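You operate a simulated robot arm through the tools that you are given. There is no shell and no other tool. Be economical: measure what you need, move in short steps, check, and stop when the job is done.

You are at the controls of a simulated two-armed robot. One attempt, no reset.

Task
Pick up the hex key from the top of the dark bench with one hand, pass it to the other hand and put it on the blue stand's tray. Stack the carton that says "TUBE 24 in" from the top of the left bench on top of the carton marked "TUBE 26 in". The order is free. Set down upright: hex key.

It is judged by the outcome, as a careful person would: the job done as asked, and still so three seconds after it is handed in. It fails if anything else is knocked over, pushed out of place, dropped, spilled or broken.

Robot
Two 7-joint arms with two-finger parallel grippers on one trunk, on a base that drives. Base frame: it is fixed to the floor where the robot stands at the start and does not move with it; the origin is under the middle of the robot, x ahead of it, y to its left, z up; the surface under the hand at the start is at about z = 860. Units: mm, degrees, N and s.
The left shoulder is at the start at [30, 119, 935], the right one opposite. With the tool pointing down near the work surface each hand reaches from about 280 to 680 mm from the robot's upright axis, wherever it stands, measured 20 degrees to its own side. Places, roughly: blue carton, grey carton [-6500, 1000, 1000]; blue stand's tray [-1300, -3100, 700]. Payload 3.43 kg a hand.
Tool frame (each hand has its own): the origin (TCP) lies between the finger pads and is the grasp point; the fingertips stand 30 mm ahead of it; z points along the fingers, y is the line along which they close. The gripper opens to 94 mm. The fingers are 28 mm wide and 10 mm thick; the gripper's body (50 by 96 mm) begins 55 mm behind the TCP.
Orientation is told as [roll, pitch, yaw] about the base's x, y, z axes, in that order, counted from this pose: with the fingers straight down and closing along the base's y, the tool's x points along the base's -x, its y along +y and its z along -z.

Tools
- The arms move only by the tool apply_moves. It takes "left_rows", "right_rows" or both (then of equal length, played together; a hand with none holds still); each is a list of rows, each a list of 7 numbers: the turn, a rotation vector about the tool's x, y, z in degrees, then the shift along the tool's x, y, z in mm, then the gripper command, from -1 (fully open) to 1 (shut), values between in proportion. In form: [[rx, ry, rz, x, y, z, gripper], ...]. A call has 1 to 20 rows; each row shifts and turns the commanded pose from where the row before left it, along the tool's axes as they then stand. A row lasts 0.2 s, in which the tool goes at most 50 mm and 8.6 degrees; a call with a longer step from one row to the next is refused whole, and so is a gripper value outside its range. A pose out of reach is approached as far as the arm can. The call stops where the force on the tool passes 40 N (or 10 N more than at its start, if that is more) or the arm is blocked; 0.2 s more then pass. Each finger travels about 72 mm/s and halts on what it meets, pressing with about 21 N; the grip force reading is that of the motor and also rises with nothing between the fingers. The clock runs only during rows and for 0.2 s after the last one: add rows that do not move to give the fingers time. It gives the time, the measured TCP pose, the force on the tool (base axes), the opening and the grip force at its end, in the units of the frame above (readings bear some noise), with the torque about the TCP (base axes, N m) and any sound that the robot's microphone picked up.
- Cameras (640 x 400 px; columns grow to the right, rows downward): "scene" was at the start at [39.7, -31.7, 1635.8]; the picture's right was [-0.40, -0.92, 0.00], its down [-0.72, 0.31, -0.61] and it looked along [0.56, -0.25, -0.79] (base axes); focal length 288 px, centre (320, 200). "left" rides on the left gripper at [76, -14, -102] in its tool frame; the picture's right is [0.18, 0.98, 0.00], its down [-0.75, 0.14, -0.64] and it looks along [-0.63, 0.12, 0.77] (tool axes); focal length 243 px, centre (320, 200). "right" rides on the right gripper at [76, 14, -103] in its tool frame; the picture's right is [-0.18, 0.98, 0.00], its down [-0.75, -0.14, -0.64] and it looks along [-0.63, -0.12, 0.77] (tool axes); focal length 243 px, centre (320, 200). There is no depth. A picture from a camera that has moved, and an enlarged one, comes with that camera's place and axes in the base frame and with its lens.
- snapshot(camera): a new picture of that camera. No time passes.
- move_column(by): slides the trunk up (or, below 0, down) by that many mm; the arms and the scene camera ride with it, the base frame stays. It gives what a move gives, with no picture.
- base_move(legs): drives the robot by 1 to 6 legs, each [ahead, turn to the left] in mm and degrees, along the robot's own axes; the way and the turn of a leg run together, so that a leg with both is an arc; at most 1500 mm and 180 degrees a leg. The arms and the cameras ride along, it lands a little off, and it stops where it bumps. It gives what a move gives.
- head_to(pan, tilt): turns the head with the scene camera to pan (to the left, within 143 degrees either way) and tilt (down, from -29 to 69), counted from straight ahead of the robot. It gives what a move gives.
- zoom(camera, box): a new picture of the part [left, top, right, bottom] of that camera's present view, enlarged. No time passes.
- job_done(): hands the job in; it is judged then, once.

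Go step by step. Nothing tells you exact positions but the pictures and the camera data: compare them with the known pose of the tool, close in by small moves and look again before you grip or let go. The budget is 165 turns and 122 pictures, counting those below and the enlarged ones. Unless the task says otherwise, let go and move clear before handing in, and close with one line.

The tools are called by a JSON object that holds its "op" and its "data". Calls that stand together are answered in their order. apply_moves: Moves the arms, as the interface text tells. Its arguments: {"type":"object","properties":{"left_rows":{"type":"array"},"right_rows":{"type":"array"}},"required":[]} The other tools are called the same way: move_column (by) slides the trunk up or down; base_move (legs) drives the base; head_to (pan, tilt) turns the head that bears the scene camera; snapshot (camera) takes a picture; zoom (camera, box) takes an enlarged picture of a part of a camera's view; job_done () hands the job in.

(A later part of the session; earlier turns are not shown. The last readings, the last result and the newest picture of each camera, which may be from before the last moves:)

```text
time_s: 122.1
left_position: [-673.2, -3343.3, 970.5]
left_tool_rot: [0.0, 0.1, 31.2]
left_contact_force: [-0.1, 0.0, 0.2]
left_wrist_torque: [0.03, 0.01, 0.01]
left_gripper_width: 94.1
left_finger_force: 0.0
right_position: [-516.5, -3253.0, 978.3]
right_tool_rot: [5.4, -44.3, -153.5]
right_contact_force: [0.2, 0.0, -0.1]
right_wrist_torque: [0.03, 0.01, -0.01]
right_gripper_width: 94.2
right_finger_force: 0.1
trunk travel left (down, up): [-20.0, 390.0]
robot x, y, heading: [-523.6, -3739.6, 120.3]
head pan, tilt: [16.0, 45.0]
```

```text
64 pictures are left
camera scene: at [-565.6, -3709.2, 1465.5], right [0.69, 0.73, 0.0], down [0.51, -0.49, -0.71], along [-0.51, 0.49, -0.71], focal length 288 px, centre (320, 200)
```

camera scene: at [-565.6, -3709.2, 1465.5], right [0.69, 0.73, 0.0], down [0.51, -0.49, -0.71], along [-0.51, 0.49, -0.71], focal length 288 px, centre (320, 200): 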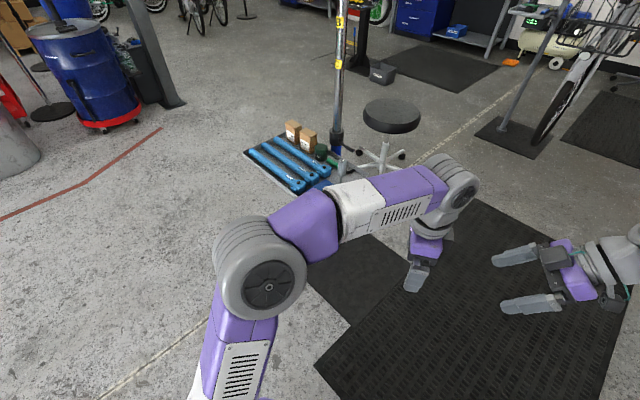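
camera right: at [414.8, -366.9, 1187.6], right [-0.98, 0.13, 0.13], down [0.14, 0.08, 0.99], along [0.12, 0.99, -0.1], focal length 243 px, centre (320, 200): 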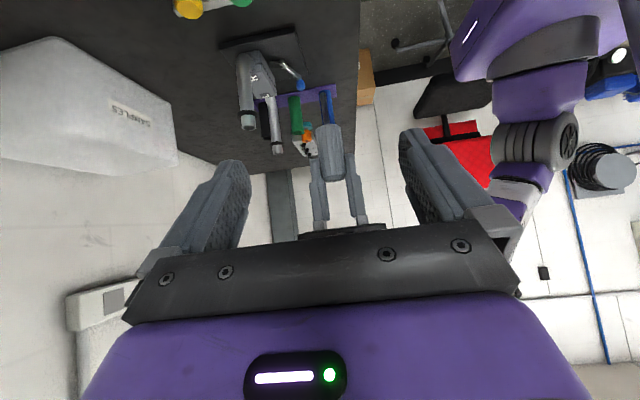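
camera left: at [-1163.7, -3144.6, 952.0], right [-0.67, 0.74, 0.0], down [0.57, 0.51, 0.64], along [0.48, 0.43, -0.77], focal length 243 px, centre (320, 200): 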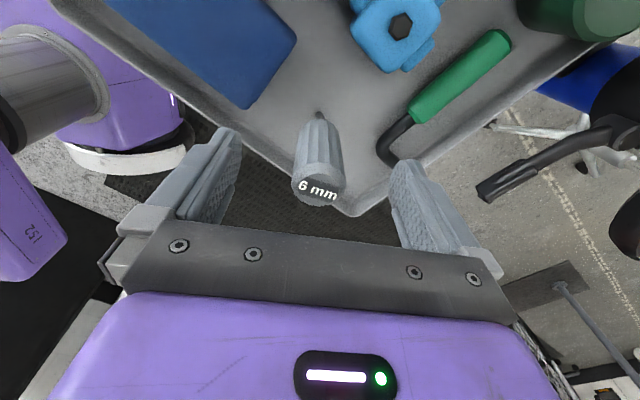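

The key stands on the tray. Next, the cartons far away at about (-6500, 1000); I raise the trunk, circle around the stand and look ahead.

{"op": "move_column", "data": {"by": 180}}

{"op": "base_move", "data": {"legs": [[0, 70], [1500, 0]]}}

{"op": "head_to", "data": {"pan": -50, "tilt": 18}}

{"op": "snapshot", "data": {"camera": "scene"}}

{"op": "head_to", "data": {"pan": -125, "tilt": 28}}

{"op": "snapshot", "data": {"camera": "scene"}}

```text
time_s: 124.1
left_position: [-673.2, -3342.3, 1149.4]
left_tool_rot: [-0.1, 0.2, 31.0]
left_contact_force: [-0.2, 0.1, -0.1]
left_wrist_torque: [0.01, -0.02, -0.04]
left_gripper_width: 94.1
left_finger_force: 0.0
right_position: [-516.2, -3253.6, 1157.4]
right_tool_rot: [5.5, -44.3, -153.7]
right_contact_force: [-1.4, 0.1, 0.1]
right_wrist_torque: [-0.01, 0.0, 0.01]
right_gripper_width: 94.1
right_finger_force: 0.1
trunk travel left (down, up): [-200.0, 210.0]
robot x, y, heading: [-522.9, -3737.0, 120.7]
head pan, tilt: [16.0, 45.0]
```

```text
time_s: 134.6
left_position: [-2428.4, -3983.3, 1150.2]
left_tool_rot: [0.0, 0.0, 99.6]
left_contact_force: [-0.4, -0.4, -0.6]
left_wrist_torque: [0.03, 0.01, 0.0]
left_gripper_width: 94.0
left_finger_force: 0.0
right_position: [-2454.3, -3804.0, 1158.0]
right_tool_rot: [5.4, -44.3, -85.1]
right_contact_force: [0.0, 0.1, -0.4]
right_wrist_torque: [0.01, 0.01, 0.02]
right_gripper_width: 94.1
right_finger_force: 0.0
trunk travel left (down, up): [-200.0, 210.0]
robot x, y, heading: [-2003.9, -3984.7, -170.7]
head pan, tilt: [16.0, 45.0]
```

```text
time_s: 136.0
left_position: [-2428.5, -3983.6, 1150.6]
left_tool_rot: [0.0, 0.0, 99.7]
left_contact_force: [0.9, -0.5, -0.6]
left_wrist_torque: [0.01, 0.0, 0.01]
left_gripper_width: 94.2
left_finger_force: 0.1
right_position: [-2454.1, -3804.1, 1157.5]
right_tool_rot: [5.4, -44.3, -85.1]
right_contact_force: [0.1, -1.0, 0.0]
right_wrist_torque: [0.04, -0.05, 0.02]
right_gripper_width: 93.9
right_finger_force: 0.0
trunk travel left (down, up): [-200.0, 210.0]
robot x, y, heading: [-2003.6, -3988.6, -171.1]
head pan, tilt: [-50.0, 18.0]
```

```text
63 pictures are left
camera scene: at [-2046.1, -3923.5, 1687.4], right [0.65, 0.76, 0.0], down [0.23, -0.2, -0.95], along [-0.72, 0.62, -0.31], focal length 288 px, centre (320, 200)
```

scene: 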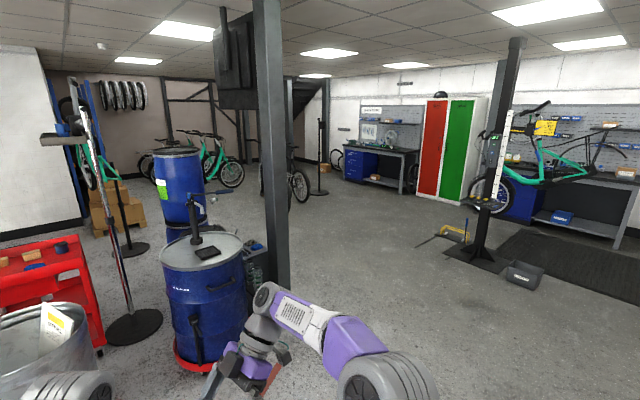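

```text
time_s: 137.4
left_position: [-2428.0, -3983.2, 1149.9]
left_tool_rot: [0.0, 0.0, 99.6]
left_contact_force: [-0.1, -0.3, 0.9]
left_wrist_torque: [-0.01, 0.0, 0.01]
left_gripper_width: 93.8
left_finger_force: 0.1
right_position: [-2454.8, -3804.8, 1158.6]
right_tool_rot: [5.4, -44.3, -85.1]
right_contact_force: [0.2, 0.8, -1.0]
right_wrist_torque: [0.02, 0.02, -0.02]
right_gripper_width: 94.2
right_finger_force: 0.0
trunk travel left (down, up): [-200.0, 210.0]
robot x, y, heading: [-2008.6, -3980.5, -170.7]
head pan, tilt: [-125.0, 28.0]
```

```text
62 pictures are left
camera scene: at [-1935.8, -3902.5, 1671.2], right [0.9, -0.44, 0.0], down [-0.2, -0.42, -0.88], along [0.39, 0.79, -0.47], focal length 288 px, centre (320, 200)
```

scene: 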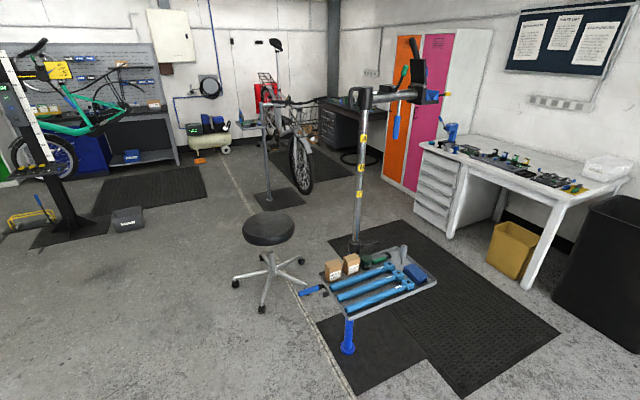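

Good overview: the key stands on the tray, and the far blue bench at about (-6400…-5400, 1000+) holds the cartons. Driving through the open floor.

{"op": "base_move", "data": {"legs": [[0, -63.2], [1350, 0], [1350, 0], [0, 12.3], [1200, 0]]}}

{"op": "head_to", "data": {"pan": 0, "tilt": 18}}

{"op": "snapshot", "data": {"camera": "scene"}}

```text
time_s: 159.6
left_position: [-4732.2, -681.1, 1150.9]
left_tool_rot: [0.0, 0.0, 47.3]
left_contact_force: [0.5, 0.6, -0.6]
left_wrist_torque: [-0.03, -0.01, 0.01]
left_gripper_width: 94.2
left_finger_force: 0.2
right_position: [-4607.1, -551.1, 1157.5]
right_tool_rot: [5.4, -44.3, -137.4]
right_contact_force: [1.0, 0.0, -0.4]
right_wrist_torque: [0.02, 0.0, 0.03]
right_gripper_width: 94.1
right_finger_force: 0.0
trunk travel left (down, up): [-200.0, 210.0]
robot x, y, heading: [-4475.2, -1017.4, 136.7]
head pan, tilt: [-125.0, 28.0]
```

```text
time_s: 161.7
left_position: [-4730.7, -681.1, 1150.0]
left_tool_rot: [0.0, 0.1, 47.3]
left_contact_force: [-0.5, -0.4, -0.7]
left_wrist_torque: [0.0, -0.03, 0.01]
left_gripper_width: 94.1
left_finger_force: 0.0
right_position: [-4607.7, -550.8, 1156.6]
right_tool_rot: [5.4, -44.3, -137.4]
right_contact_force: [0.0, 0.0, -0.1]
right_wrist_torque: [0.02, -0.03, -0.02]
right_gripper_width: 94.0
right_finger_force: 0.0
trunk travel left (down, up): [-200.0, 210.0]
robot x, y, heading: [-4478.7, -1014.6, 136.7]
head pan, tilt: [0.0, 18.0]
```

```text
61 pictures are left
camera scene: at [-4522.1, -976.3, 1687.4], right [0.69, 0.73, 0.0], down [0.23, -0.21, -0.95], along [-0.69, 0.65, -0.31], focal length 288 px, centre (320, 200)
```

scene: 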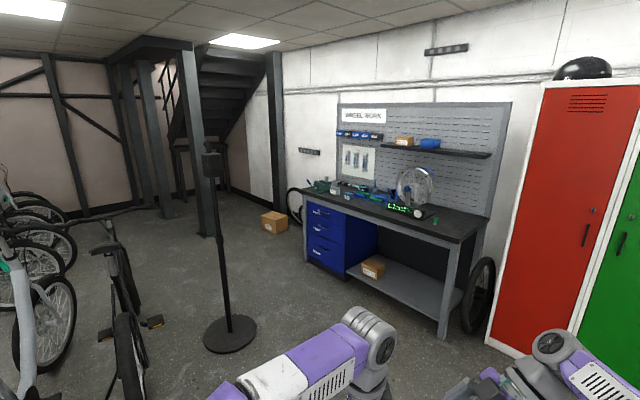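

{"op": "zoom", "data": {"camera": "scene", "box": [290, 110, 500, 250]}}

```text
2.86 times, centred on (395, 180) of scene
camera zoom: at [-4522.1, -976.3, 1687.4], right [0.69, 0.73, 0.0], down [0.23, -0.21, -0.95], along [-0.69, 0.65, -0.31], focal length 824 px, centre (106, 257)
```

zoom: 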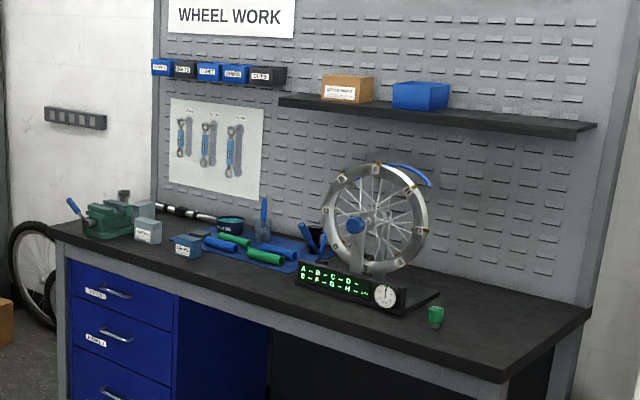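

The small cartons stand at the left end of the bench near (-6300…-6500, ~1060). I approach diagonally, clear of the pole.

{"op": "base_move", "data": {"legs": [[1500, 0]]}}

{"op": "snapshot", "data": {"camera": "scene"}}

```text
time_s: 169.1
left_position: [-5825.5, 346.8, 1150.4]
left_tool_rot: [0.0, -0.1, 47.4]
left_contact_force: [-0.1, -0.3, -0.3]
left_wrist_torque: [-0.01, -0.02, -0.04]
left_gripper_width: 93.6
left_finger_force: 0.0
right_position: [-5699.5, 476.6, 1157.4]
right_tool_rot: [5.4, -44.3, -137.4]
right_contact_force: [0.4, -0.3, 0.3]
right_wrist_torque: [-0.01, 0.0, 0.0]
right_gripper_width: 94.0
right_finger_force: 0.1
trunk travel left (down, up): [-200.0, 210.0]
robot x, y, heading: [-5573.1, 10.8, 136.6]
head pan, tilt: [0.0, 18.0]
```

```text
59 pictures are left
camera scene: at [-5615.9, 52.4, 1687.4], right [0.69, 0.73, 0.0], down [0.23, -0.21, -0.95], along [-0.69, 0.65, -0.31], focal length 288 px, centre (320, 200)
```

scene: 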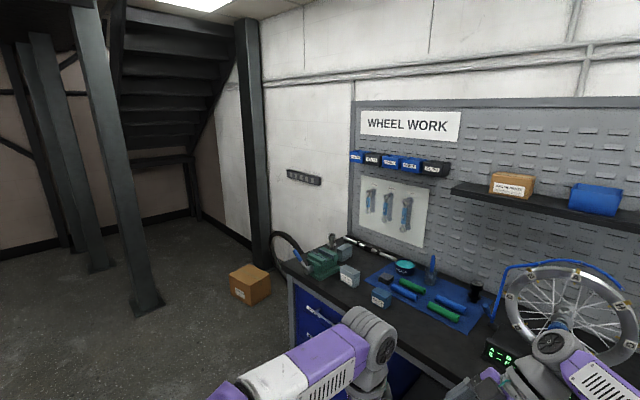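

Triangulated: blue carton ≈ (-6215, 993, 880), grey ≈ (-6400, 1000). I move to stand in front of them.

{"op": "base_move", "data": {"legs": [[0, 7.4], [620, 0], [0, -49], [80, 0]]}}

{"op": "head_to", "data": {"pan": 15, "tilt": 45}}

{"op": "snapshot", "data": {"camera": "scene"}}

{"op": "snapshot", "data": {"camera": "left"}}

```text
time_s: 176.0
left_position: [-6037.8, 869.8, 1150.2]
left_tool_rot: [-0.1, 0.0, 5.8]
left_contact_force: [-0.2, -0.1, -0.1]
left_wrist_torque: [-0.03, -0.02, 0.03]
left_gripper_width: 94.3
left_finger_force: 0.0
right_position: [-5858.0, 882.1, 1157.5]
right_tool_rot: [5.3, -44.3, -179.2]
right_contact_force: [-0.3, 0.2, 0.1]
right_wrist_torque: [0.0, -0.01, 0.05]
right_gripper_width: 93.9
right_finger_force: 0.0
trunk travel left (down, up): [-200.0, 210.0]
robot x, y, heading: [-6069.9, 448.3, 94.9]
head pan, tilt: [0.0, 18.0]
```

```text
time_s: 176.9
left_position: [-6038.6, 867.5, 1151.0]
left_tool_rot: [-0.1, 0.0, 5.8]
left_contact_force: [0.1, 0.0, -0.8]
left_wrist_torque: [0.02, 0.01, -0.03]
left_gripper_width: 93.8
left_finger_force: 0.1
right_position: [-5858.3, 882.5, 1157.4]
right_tool_rot: [5.4, -44.3, -179.0]
right_contact_force: [0.2, -0.2, -0.1]
right_wrist_torque: [0.02, -0.02, -0.01]
right_gripper_width: 93.8
right_finger_force: 0.0
trunk travel left (down, up): [-200.0, 210.0]
robot x, y, heading: [-6076.3, 444.3, 95.2]
head pan, tilt: [15.0, 45.0]
```

```text
58 pictures are left
camera scene: at [-6095.4, 492.9, 1645.5], right [0.94, 0.34, 0.0], down [0.24, -0.66, -0.71], along [-0.24, 0.66, -0.71], focal length 288 px, centre (320, 200)
```

scene: 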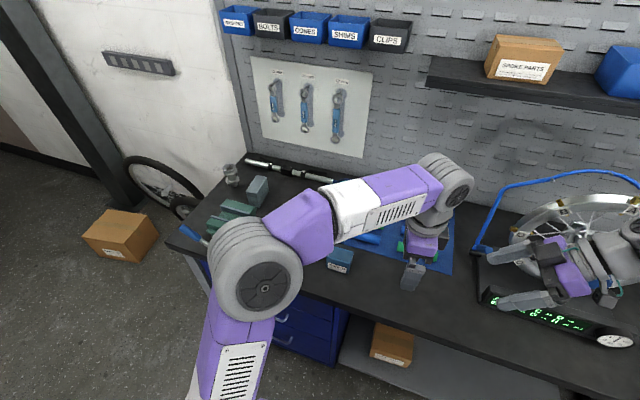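

```text
57 pictures are left
camera left: at [-6111.7, 844.7, 1253.4], right [-0.28, 0.96, 0.0], down [0.74, 0.21, 0.64], along [0.62, 0.18, -0.77], focal length 243 px, centre (320, 200)
```

left: 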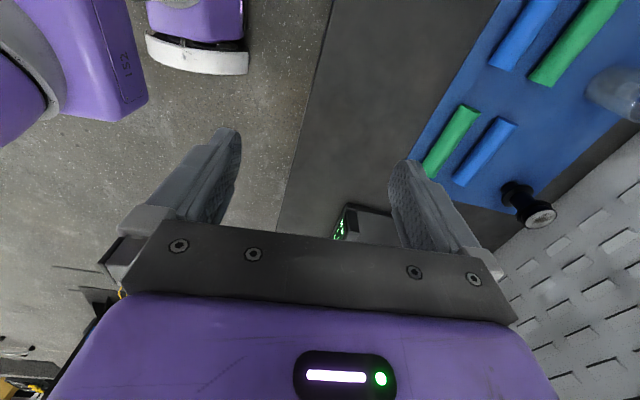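

I turn the left hand's camera toward the robot side and move it left for a view of the cartons.

{"op": "apply_moves", "data": {"left_rows": [[0, 0, -7.5, 0, 0, 0, -1], [0, 0, -7.5, 0, 0, 0, -1], [0, 0, -7.5, 0, 0, 0, -1], [0, 0, -7.5, 0, 0, 0, -1], [0, 0, -7.5, 0, 0, 0, -1], [0, 0, -7.5, 0, 0, 0, -1], [0, 0, -7.5, 0, 0, 0, -1], [0, 0, -7.5, 0, 0, 0, -1], [0, 0, -7.5, 0, 0, 0, -1], [0, 0, -7.5, 0, 0, 0, -1], [0, 0, -7.5, 0, 0, 0, -1], [0, 0, -7.5, 0, 0, 0, -1], [0, 0, 0, 0, 40, 0, -1], [0, 0, 0, 0, 40, 0, -1], [0, 0, 0, 0, 40, 0, -1], [0, 0, 0, 0, 40, 0, -1], [0, 0, 0, 0, 40, 0, -1]]}}

{"op": "snapshot", "data": {"camera": "left"}}

{"op": "snapshot", "data": {"camera": "scene"}}

```text
time_s: 180.5
left_position: [-6238.0, 845.1, 1151.7]
left_tool_rot: [0.0, -0.1, 95.7]
left_contact_force: [0.0, -0.2, -0.4]
left_wrist_torque: [0.0, -0.02, 0.01]
left_gripper_width: 93.8
left_finger_force: 0.0
right_position: [-5858.8, 882.3, 1157.2]
right_tool_rot: [5.3, -44.4, -179.0]
right_contact_force: [0.5, 0.5, 0.3]
right_wrist_torque: [0.0, -0.01, -0.02]
right_gripper_width: 94.0
right_finger_force: 0.1
trunk travel left (down, up): [-200.0, 210.0]
robot x, y, heading: [-6072.8, 448.5, 95.0]
head pan, tilt: [15.0, 45.0]
```

```text
56 pictures are left
camera left: at [-6215.4, 768.3, 1253.8], right [-0.96, -0.28, 0.0], down [-0.22, 0.74, 0.64], along [-0.18, 0.62, -0.77], focal length 243 px, centre (320, 200)
```

left: 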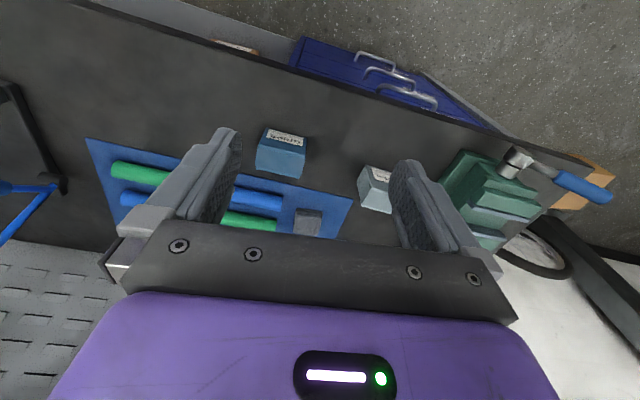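

```text
55 pictures are left
camera scene: at [-6096.6, 492.3, 1645.5], right [0.94, 0.34, 0.0], down [0.24, -0.66, -0.71], along [-0.24, 0.66, -0.71], focal length 288 px, centre (320, 200)
```

scene: 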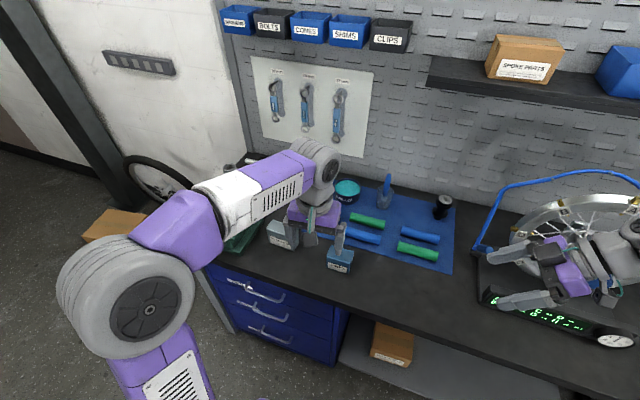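

{"op": "zoom", "data": {"camera": "left", "box": [240, 100, 420, 240]}}

{"op": "zoom", "data": {"camera": "scene", "box": [240, 200, 370, 290]}}

```text
2.86 times, centred on (330, 170) of left
camera zoom: at [-6215.4, 768.3, 1253.8], right [-0.96, -0.28, 0.0], down [-0.22, 0.74, 0.64], along [-0.18, 0.62, -0.77], focal length 693 px, centre (291, 286)
```

zoom: 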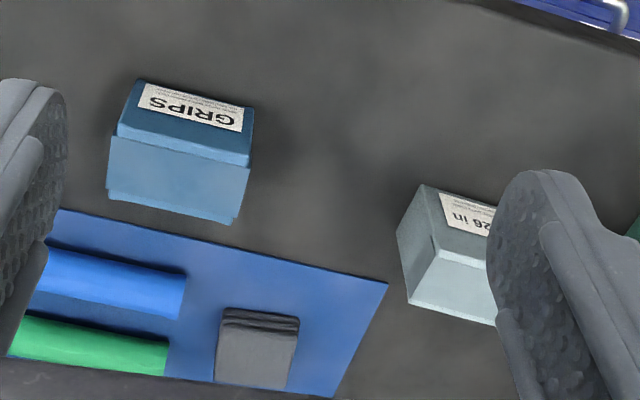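

```text
4.44 times, centred on (305, 245) of scene
camera zoom: at [-6096.6, 492.3, 1645.5], right [0.94, 0.34, 0.0], down [0.24, -0.66, -0.71], along [-0.24, 0.66, -0.71], focal length 1282 px, centre (387, 0)
```

zoom: 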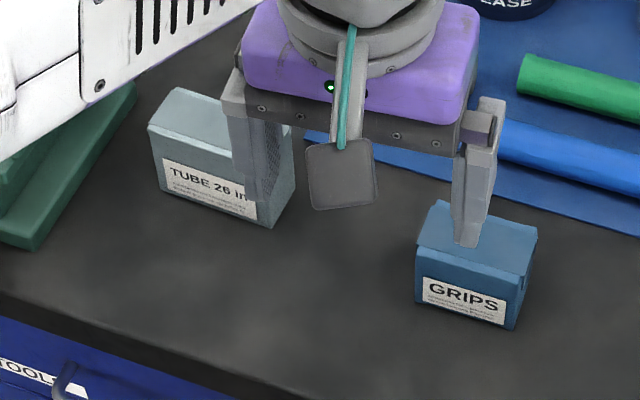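

The grey box is "TUBE 26 in"; the blue one says "GRIPS", so I must find "TUBE 24 in" — probably the box behind the vise. Moving the hand left to look.

{"op": "apply_moves", "data": {"left_rows": [[0, 0, 0, 0, 40, -10, -1], [0, 0, 0, 0, 40, -10, -1], [0, 0, 0, 0, 40, 0, -1], [0, 0, 0, 0, 40, 0, -1]]}}

{"op": "snapshot", "data": {"camera": "left"}}

{"op": "snapshot", "data": {"camera": "scene"}}

```text
time_s: 181.5
left_position: [-6396.0, 831.1, 1171.9]
left_tool_rot: [0.0, -0.2, 95.8]
left_contact_force: [0.4, 0.1, 0.4]
left_wrist_torque: [-0.06, 0.0, -0.01]
left_gripper_width: 94.0
left_finger_force: 0.1
right_position: [-5858.0, 883.1, 1157.8]
right_tool_rot: [5.4, -44.3, -179.1]
right_contact_force: [0.4, -0.7, 0.2]
right_wrist_torque: [0.05, -0.02, 0.03]
right_gripper_width: 94.1
right_finger_force: 0.1
trunk travel left (down, up): [-200.0, 210.0]
robot x, y, heading: [-6070.0, 450.8, 95.0]
head pan, tilt: [15.0, 45.0]
```

```text
52 pictures are left
camera left: at [-6374.0, 755.2, 1274.0], right [-0.96, -0.28, 0.0], down [-0.22, 0.74, 0.64], along [-0.18, 0.62, -0.77], focal length 243 px, centre (320, 200)
```

left: 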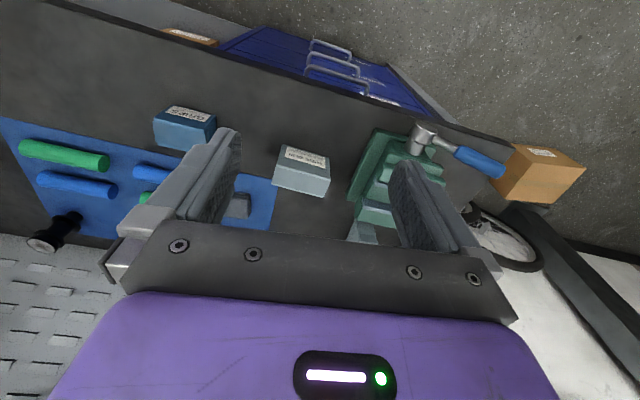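

```text
51 pictures are left
camera scene: at [-6096.2, 492.6, 1645.4], right [0.94, 0.34, 0.0], down [0.24, -0.66, -0.71], along [-0.24, 0.66, -0.71], focal length 288 px, centre (320, 200)
```

scene: 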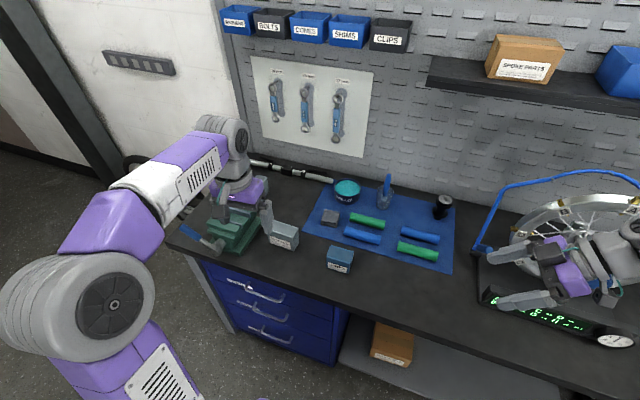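

{"op": "apply_moves", "data": {"left_rows": [[0, -8, 0, 20, 0, 0, -1], [0, -8, 0, 20, 0, 0, -1], [0, -8, 0, 20, 0, 0, -1]]}}

{"op": "zoom", "data": {"camera": "left", "box": [240, 80, 440, 240]}}

```text
time_s: 182.3
left_position: [-6390.4, 772.1, 1164.6]
left_tool_rot: [0.0, -24.3, 95.7]
left_contact_force: [0.0, -0.1, 0.5]
left_wrist_torque: [0.03, -0.01, -0.02]
left_gripper_width: 94.6
left_finger_force: 0.0
right_position: [-5857.8, 880.7, 1157.9]
right_tool_rot: [5.4, -44.2, -179.0]
right_contact_force: [-0.7, -0.1, -0.4]
right_wrist_torque: [0.04, -0.04, -0.02]
right_gripper_width: 93.9
right_finger_force: 0.0
trunk travel left (down, up): [-200.0, 210.0]
robot x, y, heading: [-6071.9, 446.5, 95.2]
head pan, tilt: [15.0, 45.0]
```

```text
2.50 times, centred on (340, 160) of left
camera zoom: at [-6364.5, 660.1, 1225.6], right [-0.96, -0.26, -0.08], down [-0.18, 0.41, 0.9], along [-0.21, 0.87, -0.44], focal length 606 px, centre (270, 300)
```

zoom: 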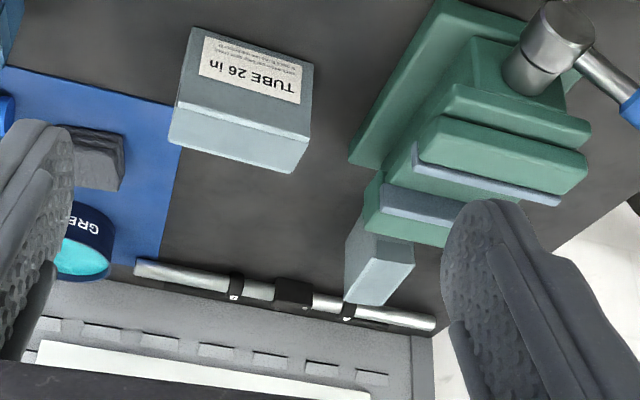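

There is a third box behind the vise. I move the arm aside to read it with the scene camera.

{"op": "apply_moves", "data": {"left_rows": [[0, 8, 0, 0, -40, 0, -1], [0, 8, 0, 0, -40, 0, -1], [0, 8, 0, 0, -40, 0, -1], [0, 0, 0, 0, -40, 0, -1], [0, 0, 0, 0, -40, 0, -1], [0, 0, 0, 0, -40, 0, -1], [0, 0, 0, 0, -40, 0, -1]]}}

{"op": "zoom", "data": {"camera": "scene", "box": [170, 130, 370, 290]}}

```text
time_s: 183.9
left_position: [-6109.7, 800.0, 1159.6]
left_tool_rot: [0.0, 0.0, 95.8]
left_contact_force: [0.1, -0.9, -0.9]
left_wrist_torque: [-0.01, 0.05, 0.02]
left_gripper_width: 93.8
left_finger_force: 0.1
right_position: [-5856.3, 881.7, 1158.0]
right_tool_rot: [5.4, -44.4, -179.2]
right_contact_force: [-1.0, -0.1, 0.6]
right_wrist_torque: [-0.04, 0.03, 0.0]
right_gripper_width: 94.0
right_finger_force: 0.0
trunk travel left (down, up): [-200.0, 210.0]
robot x, y, heading: [-6071.3, 448.8, 95.2]
head pan, tilt: [15.0, 45.0]
```

```text
2.50 times, centred on (270, 210) of scene
camera zoom: at [-6094.3, 493.3, 1645.4], right [0.94, 0.34, 0.0], down [0.24, -0.66, -0.71], along [-0.24, 0.66, -0.71], focal length 721 px, centre (445, 175)
```

zoom: 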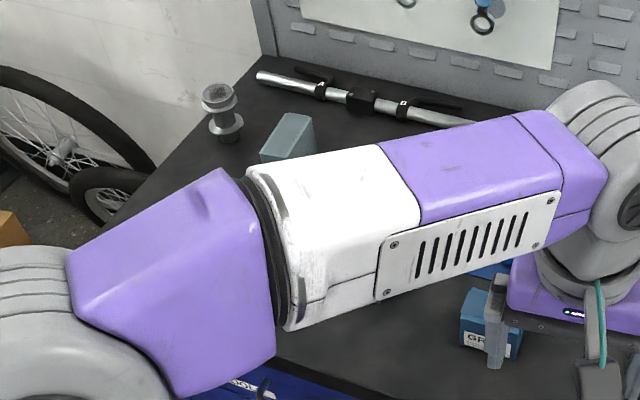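

{"op": "apply_moves", "data": {"left_rows": [[0, 0, 0, 40, -40, 0, -1], [0, 0, 0, 40, -40, 0, -1], [0, 0, 0, 40, -20, 0, -1]]}}

{"op": "zoom", "data": {"camera": "scene", "box": [170, 130, 370, 290]}}

```text
refused: row 1 steps farther than a row can; nothing moved
```

```text
2.50 times, centred on (270, 210) of scene
camera zoom: at [-6094.3, 493.3, 1645.4], right [0.94, 0.34, 0.0], down [0.24, -0.66, -0.71], along [-0.24, 0.66, -0.71], focal length 721 px, centre (445, 175)
```

zoom: 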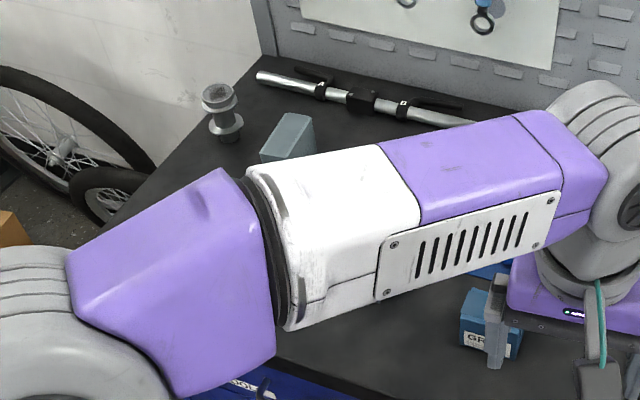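

{"op": "apply_moves", "data": {"left_rows": [[0, 0, 0, 30, -30, 0, -1], [0, 0, 0, 30, -30, 0, -1], [0, 0, 0, 30, -30, 0, -1], [0, 0, 0, 30, -10, 0, -1]]}}

{"op": "zoom", "data": {"camera": "scene", "box": [170, 130, 370, 290]}}

```text
time_s: 184.9
left_position: [-6000.7, 690.6, 1162.3]
left_tool_rot: [0.0, 0.0, 95.8]
left_contact_force: [0.0, -1.3, -0.2]
left_wrist_torque: [0.01, 0.0, -0.01]
left_gripper_width: 94.0
left_finger_force: 0.0
right_position: [-5857.9, 880.4, 1157.6]
right_tool_rot: [5.3, -44.3, -179.0]
right_contact_force: [0.1, 0.3, 0.3]
right_wrist_torque: [-0.01, -0.04, 0.04]
right_gripper_width: 94.2
right_finger_force: 0.0
trunk travel left (down, up): [-200.0, 210.0]
robot x, y, heading: [-6068.9, 448.9, 95.0]
head pan, tilt: [15.0, 45.0]
```

```text
2.50 times, centred on (270, 210) of scene
camera zoom: at [-6095.8, 491.8, 1645.5], right [0.94, 0.34, 0.0], down [0.24, -0.66, -0.71], along [-0.24, 0.66, -0.71], focal length 721 px, centre (445, 175)
```

zoom: 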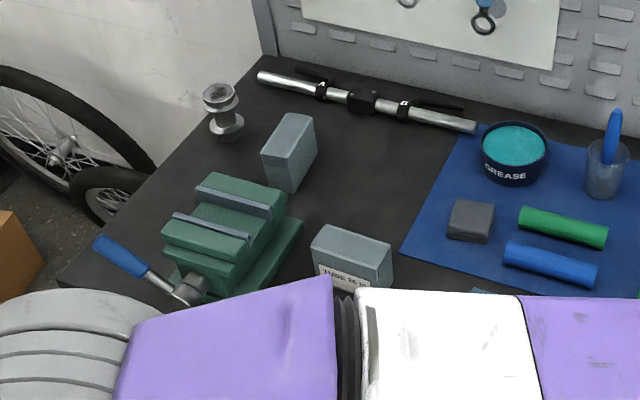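

The third box's label isn't visible from here; I shift the robot left along the bench to inspect it.

{"op": "base_move", "data": {"legs": [[-65, 0], [0, 85], [330, 0], [0, -70]]}}

{"op": "head_to", "data": {"pan": -10, "tilt": 40}}

{"op": "snapshot", "data": {"camera": "scene"}}

```text
time_s: 194.3
left_position: [-6395.8, 634.3, 1161.4]
left_tool_rot: [0.0, 0.0, 112.3]
left_contact_force: [-0.5, -0.1, 0.2]
left_wrist_torque: [-0.01, 0.02, 0.02]
left_gripper_width: 93.9
left_finger_force: 0.1
right_position: [-6313.1, 858.5, 1157.4]
right_tool_rot: [5.5, -44.3, -162.4]
right_contact_force: [0.3, 0.0, -0.9]
right_wrist_torque: [-0.04, -0.01, -0.01]
right_gripper_width: 93.9
right_finger_force: 0.1
trunk travel left (down, up): [-200.0, 210.0]
robot x, y, heading: [-6392.4, 381.7, 111.8]
head pan, tilt: [15.0, 45.0]
```

```text
time_s: 195.2
left_position: [-6396.3, 635.0, 1162.2]
left_tool_rot: [0.0, 0.0, 112.3]
left_contact_force: [0.0, 0.6, -0.5]
left_wrist_torque: [0.02, 0.01, 0.03]
left_gripper_width: 93.7
left_finger_force: 0.1
right_position: [-6313.9, 858.5, 1156.7]
right_tool_rot: [5.4, -44.3, -162.5]
right_contact_force: [0.4, -0.4, -0.5]
right_wrist_torque: [0.0, 0.01, -0.01]
right_gripper_width: 94.2
right_finger_force: 0.0
trunk travel left (down, up): [-200.0, 210.0]
robot x, y, heading: [-6395.1, 382.5, 111.6]
head pan, tilt: [-10.0, 40.0]
```

```text
46 pictures are left
camera scene: at [-6398.8, 434.7, 1652.7], right [0.98, 0.2, 0.0], down [0.13, -0.63, -0.77], along [-0.16, 0.75, -0.64], focal length 288 px, centre (320, 200)
```

scene: 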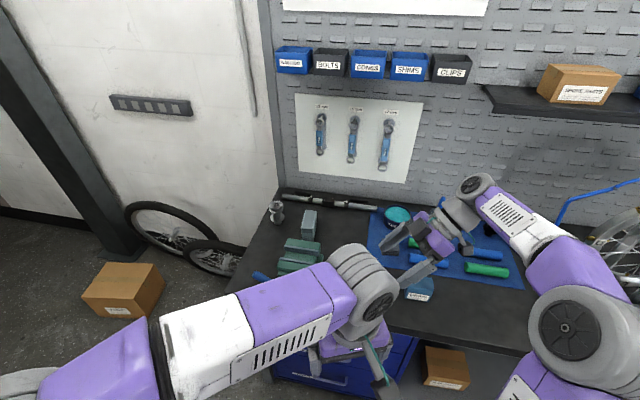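

{"op": "base_move", "data": {"legs": [[0, 68], [210, 0], [0, -83], [80, 0]]}}

{"op": "head_to", "data": {"pan": 0, "tilt": 45}}

{"op": "snapshot", "data": {"camera": "scene"}}

```text
time_s: 203.9
left_position: [-6559.3, 709.7, 1162.0]
left_tool_rot: [-0.1, 0.0, 98.1]
left_contact_force: [-0.5, -0.3, 0.9]
left_wrist_torque: [0.01, -0.01, -0.01]
left_gripper_width: 93.9
left_finger_force: 0.0
right_position: [-6423.9, 908.2, 1156.8]
right_tool_rot: [5.5, -44.2, -176.6]
right_contact_force: [-0.1, -0.4, 0.6]
right_wrist_torque: [0.0, 0.04, 0.01]
right_gripper_width: 94.2
right_finger_force: 0.0
trunk travel left (down, up): [-200.0, 210.0]
robot x, y, heading: [-6622.6, 465.8, 97.7]
head pan, tilt: [-10.0, 40.0]
```

```text
time_s: 204.6
left_position: [-6558.0, 708.9, 1162.0]
left_tool_rot: [0.1, -0.1, 98.2]
left_contact_force: [0.0, 0.0, -0.5]
left_wrist_torque: [0.01, -0.02, -0.04]
left_gripper_width: 94.0
left_finger_force: 0.0
right_position: [-6423.9, 906.4, 1158.1]
right_tool_rot: [5.4, -44.3, -176.6]
right_contact_force: [-0.1, -0.6, -0.4]
right_wrist_torque: [-0.01, -0.02, -0.02]
right_gripper_width: 94.0
right_finger_force: 0.0
trunk travel left (down, up): [-200.0, 210.0]
robot x, y, heading: [-6620.1, 459.4, 97.6]
head pan, tilt: [0.0, 45.0]
```

```text
45 pictures are left
camera scene: at [-6623.8, 511.4, 1645.5], right [0.99, 0.13, 0.0], down [0.09, -0.7, -0.71], along [-0.09, 0.7, -0.71], focal length 288 px, centre (320, 200)
```

scene: 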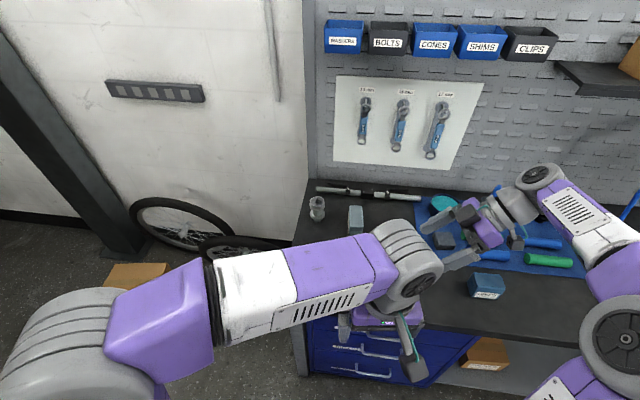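

{"op": "apply_moves", "data": {"left_rows": [[0, 0, 7.8, 0, 0, 0, -1], [0, 0, 7.8, 0, 0, 0, -1], [0, 0, 7.8, 0, 0, 0, -1], [0, 0, 7.8, 0, 0, 0, -1], [0, 0, 7.8, 0, 0, 0, -1], [0, 0, 7.8, 0, 0, 0, -1], [0, 0, 7.8, 0, 0, 0, -1], [0, 0, 7.8, 0, 0, 0, -1], [0, 0, 7.8, 0, 0, 0, -1], [0, 0, 7.8, 0, 0, 0, -1], [0, 0, 0, 25, 35, 0, -1], [0, 0, 0, 0, 45, 0, -1], [0, 0, 0, 0, 45, 0, -1], [0, 0, 0, 0, 45, 0, -1], [0, 0, 0, 0, 45, 0, -1], [0, 0, 0, 0, 45, 0, -1], [0, 0, 0, 0, 45, 0, -1], [0, 0, 0, 0, 45, 0, -1], [0, 0, 0, 0, 45, 0, -1]]}}

{"op": "snapshot", "data": {"camera": "left"}}

```text
time_s: 208.6
left_position: [-6719.3, 1021.1, 1155.0]
left_tool_rot: [0.0, 0.0, 20.1]
left_contact_force: [-0.4, 0.8, -0.6]
left_wrist_torque: [-0.01, 0.0, 0.01]
left_gripper_width: 94.0
left_finger_force: 0.0
left hand out of reach, approached as far as the arm can: row 18, 19
right_position: [-6423.9, 906.6, 1157.6]
right_tool_rot: [5.3, -44.3, -176.5]
right_contact_force: [0.3, -0.1, 0.1]
right_wrist_torque: [0.03, -0.09, 0.02]
right_gripper_width: 94.1
right_finger_force: 0.0
trunk travel left (down, up): [-200.0, 210.0]
robot x, y, heading: [-6618.2, 463.3, 97.8]
head pan, tilt: [0.0, 45.0]
```

```text
44 pictures are left
camera left: at [-6785.3, 980.1, 1257.7], right [-0.51, 0.86, 0.0], down [0.66, 0.39, 0.64], along [0.55, 0.33, -0.77], focal length 243 px, centre (320, 200)
```

left: 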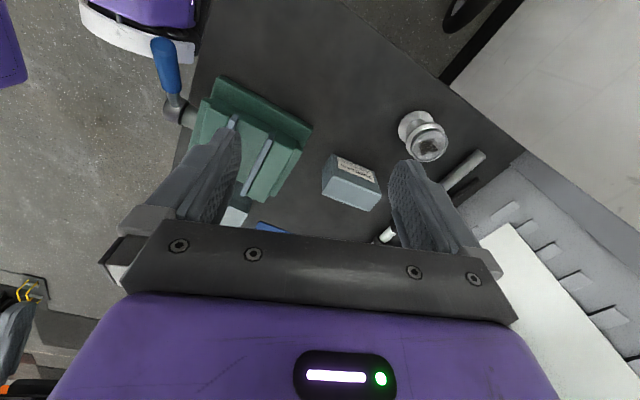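

{"op": "zoom", "data": {"camera": "left", "box": [310, 140, 400, 220]}}

```text
5.00 times, centred on (355, 180) of left
camera zoom: at [-6785.3, 980.1, 1257.7], right [-0.51, 0.86, 0.0], down [0.66, 0.39, 0.64], along [0.55, 0.33, -0.77], focal length 1213 px, centre (145, 300)
```

zoom: 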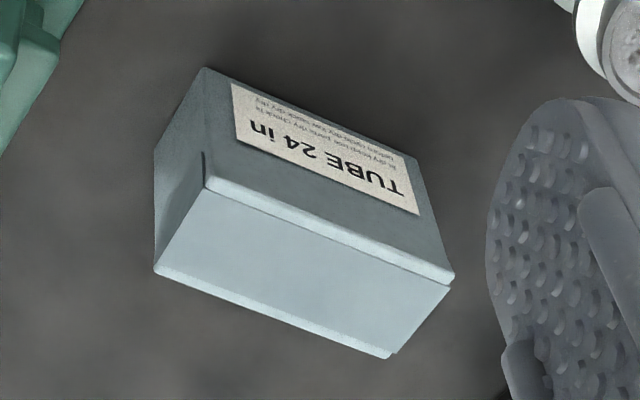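

Found "TUBE 24 in": centre ≈ (-6585, 1165), about 91 (y) × 42 (x) × 80 tall, top z≈925; TUBE 26 is at ≈ (-6414, 1011), long side along x. I'll use the right hand for stacking: first retract the left hand and re-orient the right one vertical.

{"op": "apply_moves", "data": {"left_rows": [[0, 0, 0, 13, -35, 0, -1], [0, 0, 0, 13, -35, 0, -1], [0, 0, 0, 13, -35, 0, -1], [0, 0, 0, 13, -35, 0, -1], [0, 0, 0, 13, -35, 0, -1], [0, 0, 0, 13, -35, 0, -1], [0, 0, 0, 13, -35, 0, -1], [0, 0, 0, 13, -35, 0, -1], [0, 0, 0, 0, 0, 0, -1], [0, 0, 0, 0, 0, 0, -1], [0, 0, 0, 0, 0, 0, -1], [0, 0, 0, 0, 0, 0, -1], [0, 0, 0, 0, 0, 0, -1], [0, 0, 0, 0, 0, 0, -1], [0, 0, 0, 0, 0, 0, -1], [0, 0, 0, 0, 0, 0, -1], [0, 0, 0, 0, 0, 0, -1]], "right_rows": [[0, 7.4, 0, 0, 0, 0, -1], [0, 7.4, 0, 0, 0, 0, -1], [0, 7.4, 0, 0, 0, 0, -1], [0, 7.4, 0, 0, 0, 0, -1], [0, 7.4, 0, 0, 0, 0, -1], [0, 7.4, 0, 0, 0, 0, -1], [0, 0, 8, 0, 0, 0, -1], [0, 0, 8, 0, 0, 0, -1], [0, 0, 8, 0, 0, 0, -1], [0, 0, 8, 0, 0, 0, -1], [0, 0, 8, 0, 0, 0, -1], [0, 0, 8, 0, 0, 0, -1], [0, 0, 8, 0, 0, 0, -1], [0, 0, 8, 0, 0, 0, -1], [0, 0, 8, 0, 0, 0, -1], [0, 0, 8, 0, 0, 0, -1], [0, 0, 8, 0, 0, 0, -1]]}}

{"op": "move_column", "data": {"by": 120}}

{"op": "base_move", "data": {"legs": [[0, -6], [50, 0]]}}

{"op": "snapshot", "data": {"camera": "scene"}}

```text
time_s: 212.2
left_position: [-6716.3, 720.9, 1154.3]
left_tool_rot: [0.0, 0.1, 20.3]
left_contact_force: [-0.7, 0.5, 0.3]
left_wrist_torque: [0.01, 0.02, 0.0]
left_gripper_width: 94.2
left_finger_force: 0.0
right_position: [-6423.8, 905.7, 1157.1]
right_tool_rot: [0.2, 3.8, 99.1]
right_contact_force: [0.0, -0.1, -0.4]
right_wrist_torque: [0.01, -0.02, -0.01]
right_gripper_width: 94.1
right_finger_force: 0.0
trunk travel left (down, up): [-200.0, 210.0]
robot x, y, heading: [-6619.9, 463.6, 97.7]
head pan, tilt: [0.0, 45.0]
```

```text
time_s: 213.7
left_position: [-6716.9, 720.4, 1273.8]
left_tool_rot: [0.0, 0.0, 20.2]
left_contact_force: [-0.2, -0.1, -1.0]
left_wrist_torque: [-0.01, 0.0, 0.0]
left_gripper_width: 94.0
left_finger_force: 0.1
right_position: [-6424.6, 906.3, 1276.9]
right_tool_rot: [0.2, 3.9, 99.3]
right_contact_force: [-0.5, -0.5, -1.2]
right_wrist_torque: [-0.01, -0.01, 0.01]
right_gripper_width: 94.0
right_finger_force: 0.1
trunk travel left (down, up): [-320.0, 90.0]
robot x, y, heading: [-6618.3, 462.4, 97.5]
head pan, tilt: [0.0, 45.0]
```

```text
time_s: 215.2
left_position: [-6691.5, 780.2, 1273.7]
left_tool_rot: [0.0, 0.0, 14.2]
left_contact_force: [0.5, 0.1, -0.1]
left_wrist_torque: [-0.03, -0.01, -0.02]
left_gripper_width: 94.1
left_finger_force: 0.0
right_position: [-6380.1, 933.4, 1277.1]
right_tool_rot: [0.2, 3.8, 93.4]
right_contact_force: [1.0, 0.4, 0.6]
right_wrist_torque: [-0.02, 0.01, 0.0]
right_gripper_width: 93.9
right_finger_force: 0.0
trunk travel left (down, up): [-320.0, 90.0]
robot x, y, heading: [-6618.2, 514.1, 91.7]
head pan, tilt: [0.0, 45.0]
```

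```text
42 pictures are left
camera scene: at [-6619.8, 562.6, 1765.5], right [1.0, 0.03, 0.0], down [0.02, -0.71, -0.71], along [-0.02, 0.71, -0.71], focal length 288 px, centre (320, 200)
```

scene: 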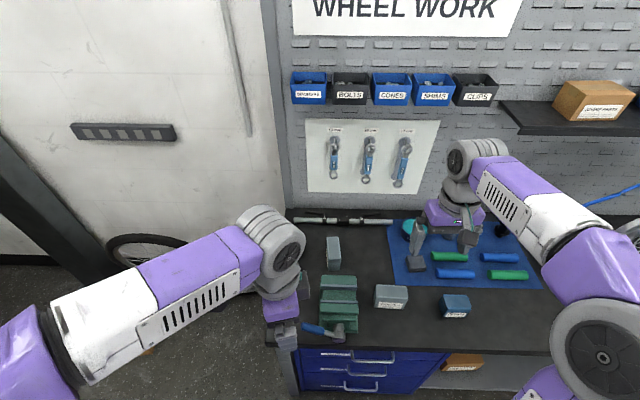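

{"op": "zoom", "data": {"camera": "scene", "box": [300, 220, 440, 330]}}

```text
3.64 times, centred on (370, 275) of scene
camera zoom: at [-6619.8, 562.6, 1765.5], right [1.0, 0.03, 0.0], down [0.02, -0.71, -0.71], along [-0.02, 0.71, -0.71], focal length 1048 px, centre (138, -73)
```

zoom: 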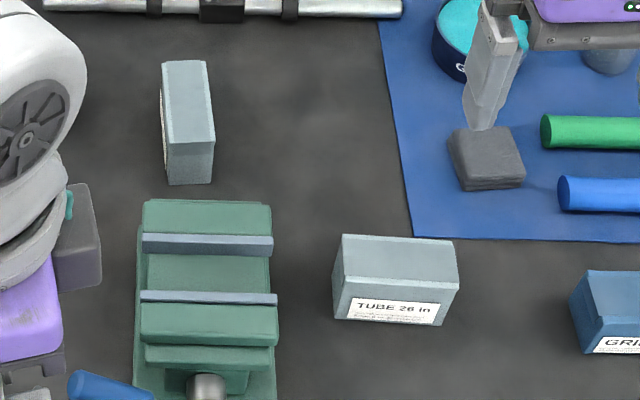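

Both cartons measured: 24 at centre (-6587, 1166), 26 at (-6411, 1008), tops ≈ 925. Moving the right hand above TUBE 24.

{"op": "apply_moves", "data": {"right_rows": [[0, -3.8, 0, 0, 0, 0, -1], [0, 0, 0, -34, 27.6, 0, -1], [0, 0, 0, -34, 27.6, 0, -1], [0, 0, 0, -34, 27.6, 0, -1], [0, 0, 0, -34, 27.6, 0, -1], [0, 0, 0, -34, 27.6, 0, -1], [0, 0, 0, -34, 27.6, 0, -1], [0, 0, 0, -30, 27.6, 0, -1], [0, 0, 0, 0, 0, 40, -1], [0, 0, 0, 0, 0, 40, -1], [0, 0, 0, 0, 0, 40, -1], [0, 0, 0, 0, 0, 40, -1], [0, 0, 0, 0, 0, 40, -1]]}}

{"op": "snapshot", "data": {"camera": "right"}}

{"op": "snapshot", "data": {"camera": "scene"}}

```text
time_s: 218.0
left_position: [-6690.5, 780.3, 1274.0]
left_tool_rot: [0.0, 0.0, 14.1]
left_contact_force: [-0.2, 0.7, 0.1]
left_wrist_torque: [0.0, 0.03, 0.03]
left_gripper_width: 94.0
left_finger_force: 0.0
right_position: [-6553.6, 1145.3, 1131.2]
right_tool_rot: [0.1, 0.2, 93.4]
right_contact_force: [-0.2, -0.6, -0.6]
right_wrist_torque: [0.03, -0.03, -0.02]
right_gripper_width: 93.8
right_finger_force: 0.0
right hand out of reach, approached as far as the arm can: row 7, 8, 9, 10, 11, 12, 13
trunk travel left (down, up): [-320.0, 90.0]
robot x, y, heading: [-6617.1, 509.3, 91.8]
head pan, tilt: [0.0, 45.0]
```

```text
40 pictures are left
camera right: at [-6563.6, 1068.1, 1234.3], right [-0.99, 0.13, 0.0], down [0.1, 0.76, 0.64], along [0.08, 0.63, -0.77], focal length 243 px, centre (320, 200)
```

right: 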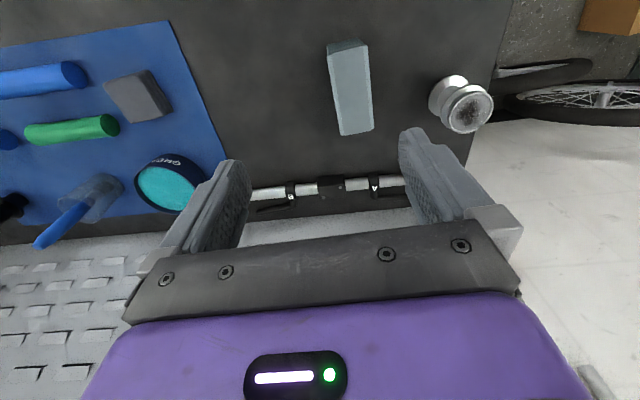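

```text
39 pictures are left
camera scene: at [-6620.1, 563.2, 1765.4], right [1.0, 0.03, 0.0], down [0.02, -0.71, -0.71], along [-0.02, 0.71, -0.71], focal length 288 px, centre (320, 200)
```

scene: 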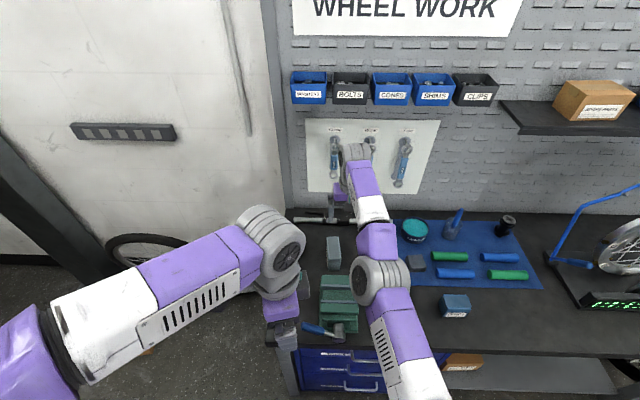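

{"op": "apply_moves", "data": {"right_rows": [[0, 0, 0, 0, 0, 20, -1], [0, 0, 0, 0, 0, 20, -1], [0, 0, 0, 0, 0, 20, -1], [0, 0, 0, 0, 0, 20, -1], [0, 0, 0, 0, 0, 0, -1]]}}

```text
time_s: 219.2
left_position: [-6691.1, 779.0, 1275.0]
left_tool_rot: [0.1, 0.0, 14.2]
left_contact_force: [-0.5, 0.1, 0.2]
left_wrist_torque: [0.0, -0.01, -0.03]
left_gripper_width: 93.8
left_finger_force: 0.0
right_position: [-6556.6, 1155.6, 1054.7]
right_tool_rot: [0.1, 0.1, 93.2]
right_contact_force: [-1.4, 0.6, -0.1]
right_wrist_torque: [0.03, 0.0, 0.0]
right_gripper_width: 94.2
right_finger_force: 0.0
right hand out of reach, approached as far as the arm can: row 1, 2, 3
trunk travel left (down, up): [-320.0, 90.0]
robot x, y, heading: [-6620.3, 512.8, 91.7]
head pan, tilt: [0.0, 45.0]
```

Lower gives more reach. Descending a bit and shifting over the box.

{"op": "apply_moves", "data": {"right_rows": [[0, 0, 0, 0, 0, 25, -1], [0, 0, 0, 0, 0, 25, -1], [0, 0, 0, -1, 10, 0, -1], [0, 0, 0, -1, 10, 0, -1], [0, 0, 0, -2, 10, 0, -1], [0, 0, 0, 0, 0, 0, -1]]}}

{"op": "snapshot", "data": {"camera": "right"}}

```text
time_s: 220.6
left_position: [-6691.8, 779.0, 1274.7]
left_tool_rot: [0.0, -0.1, 14.3]
left_contact_force: [0.0, -0.4, -0.7]
left_wrist_torque: [-0.01, -0.02, -0.01]
left_gripper_width: 93.9
left_finger_force: 0.2
right_position: [-6586.2, 1155.0, 1001.8]
right_tool_rot: [0.2, 0.0, 93.2]
right_contact_force: [-0.1, -0.5, -0.2]
right_wrist_torque: [-0.01, 0.0, 0.02]
right_gripper_width: 94.0
right_finger_force: 0.1
right hand out of reach, approached as far as the arm can: row 1, 5
trunk travel left (down, up): [-320.0, 90.0]
robot x, y, heading: [-6618.5, 511.4, 91.7]
head pan, tilt: [0.0, 45.0]
```

```text
38 pictures are left
camera right: at [-6595.9, 1078.3, 1104.2], right [-0.99, 0.13, 0.0], down [0.1, 0.76, 0.64], along [0.08, 0.64, -0.77], focal length 243 px, centre (320, 200)
```

right: 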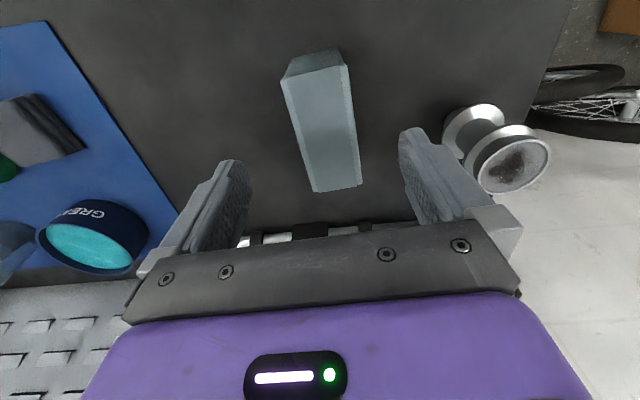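

Box is centred at (-6591, 1166), yaw ≈94°. Descending to grasp.

{"op": "apply_moves", "data": {"right_rows": [[0, 0, -0.8, 0, 5, 0, -1], [0, 0, 0, 0, 0, 25, -1], [0, 0, 0, 0, 0, 25, -1], [0, 0, 0, 0, 0, 25, -1], [0, 0, 0, 0, 0, 25, -1], [0, 0, 0, 0, 0, 0, -1]]}}

{"op": "snapshot", "data": {"camera": "right"}}

```text
time_s: 222.0
left_position: [-6691.0, 780.2, 1274.7]
left_tool_rot: [0.0, 0.1, 14.1]
left_contact_force: [-0.1, 0.3, -0.4]
left_wrist_torque: [0.0, -0.01, 0.0]
left_gripper_width: 93.9
left_finger_force: 0.0
right_position: [-6590.5, 1144.8, 904.5]
right_tool_rot: [0.2, 0.1, 94.1]
right_contact_force: [-0.1, -0.5, -0.2]
right_wrist_torque: [0.02, -0.06, -0.02]
right_gripper_width: 94.2
right_finger_force: 0.1
right hand out of reach, approached as far as the arm can: row 4, 5
trunk travel left (down, up): [-320.0, 90.0]
robot x, y, heading: [-6621.1, 511.7, 91.6]
head pan, tilt: [0.0, 45.0]
```

```text
37 pictures are left
camera right: at [-6598.8, 1067.8, 1004.7], right [-0.99, 0.11, 0.0], down [0.09, 0.76, 0.64], along [0.07, 0.64, -0.77], focal length 243 px, centre (320, 200)
```

right: 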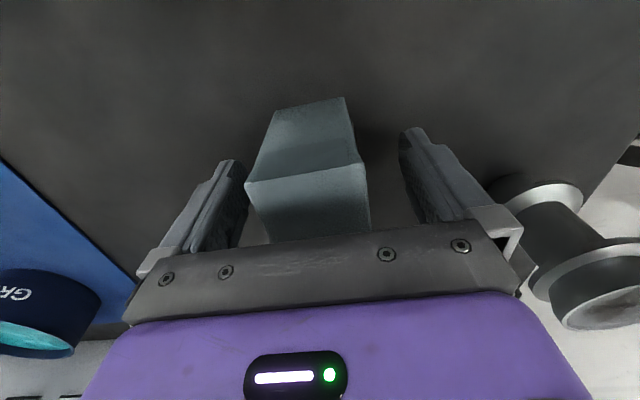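

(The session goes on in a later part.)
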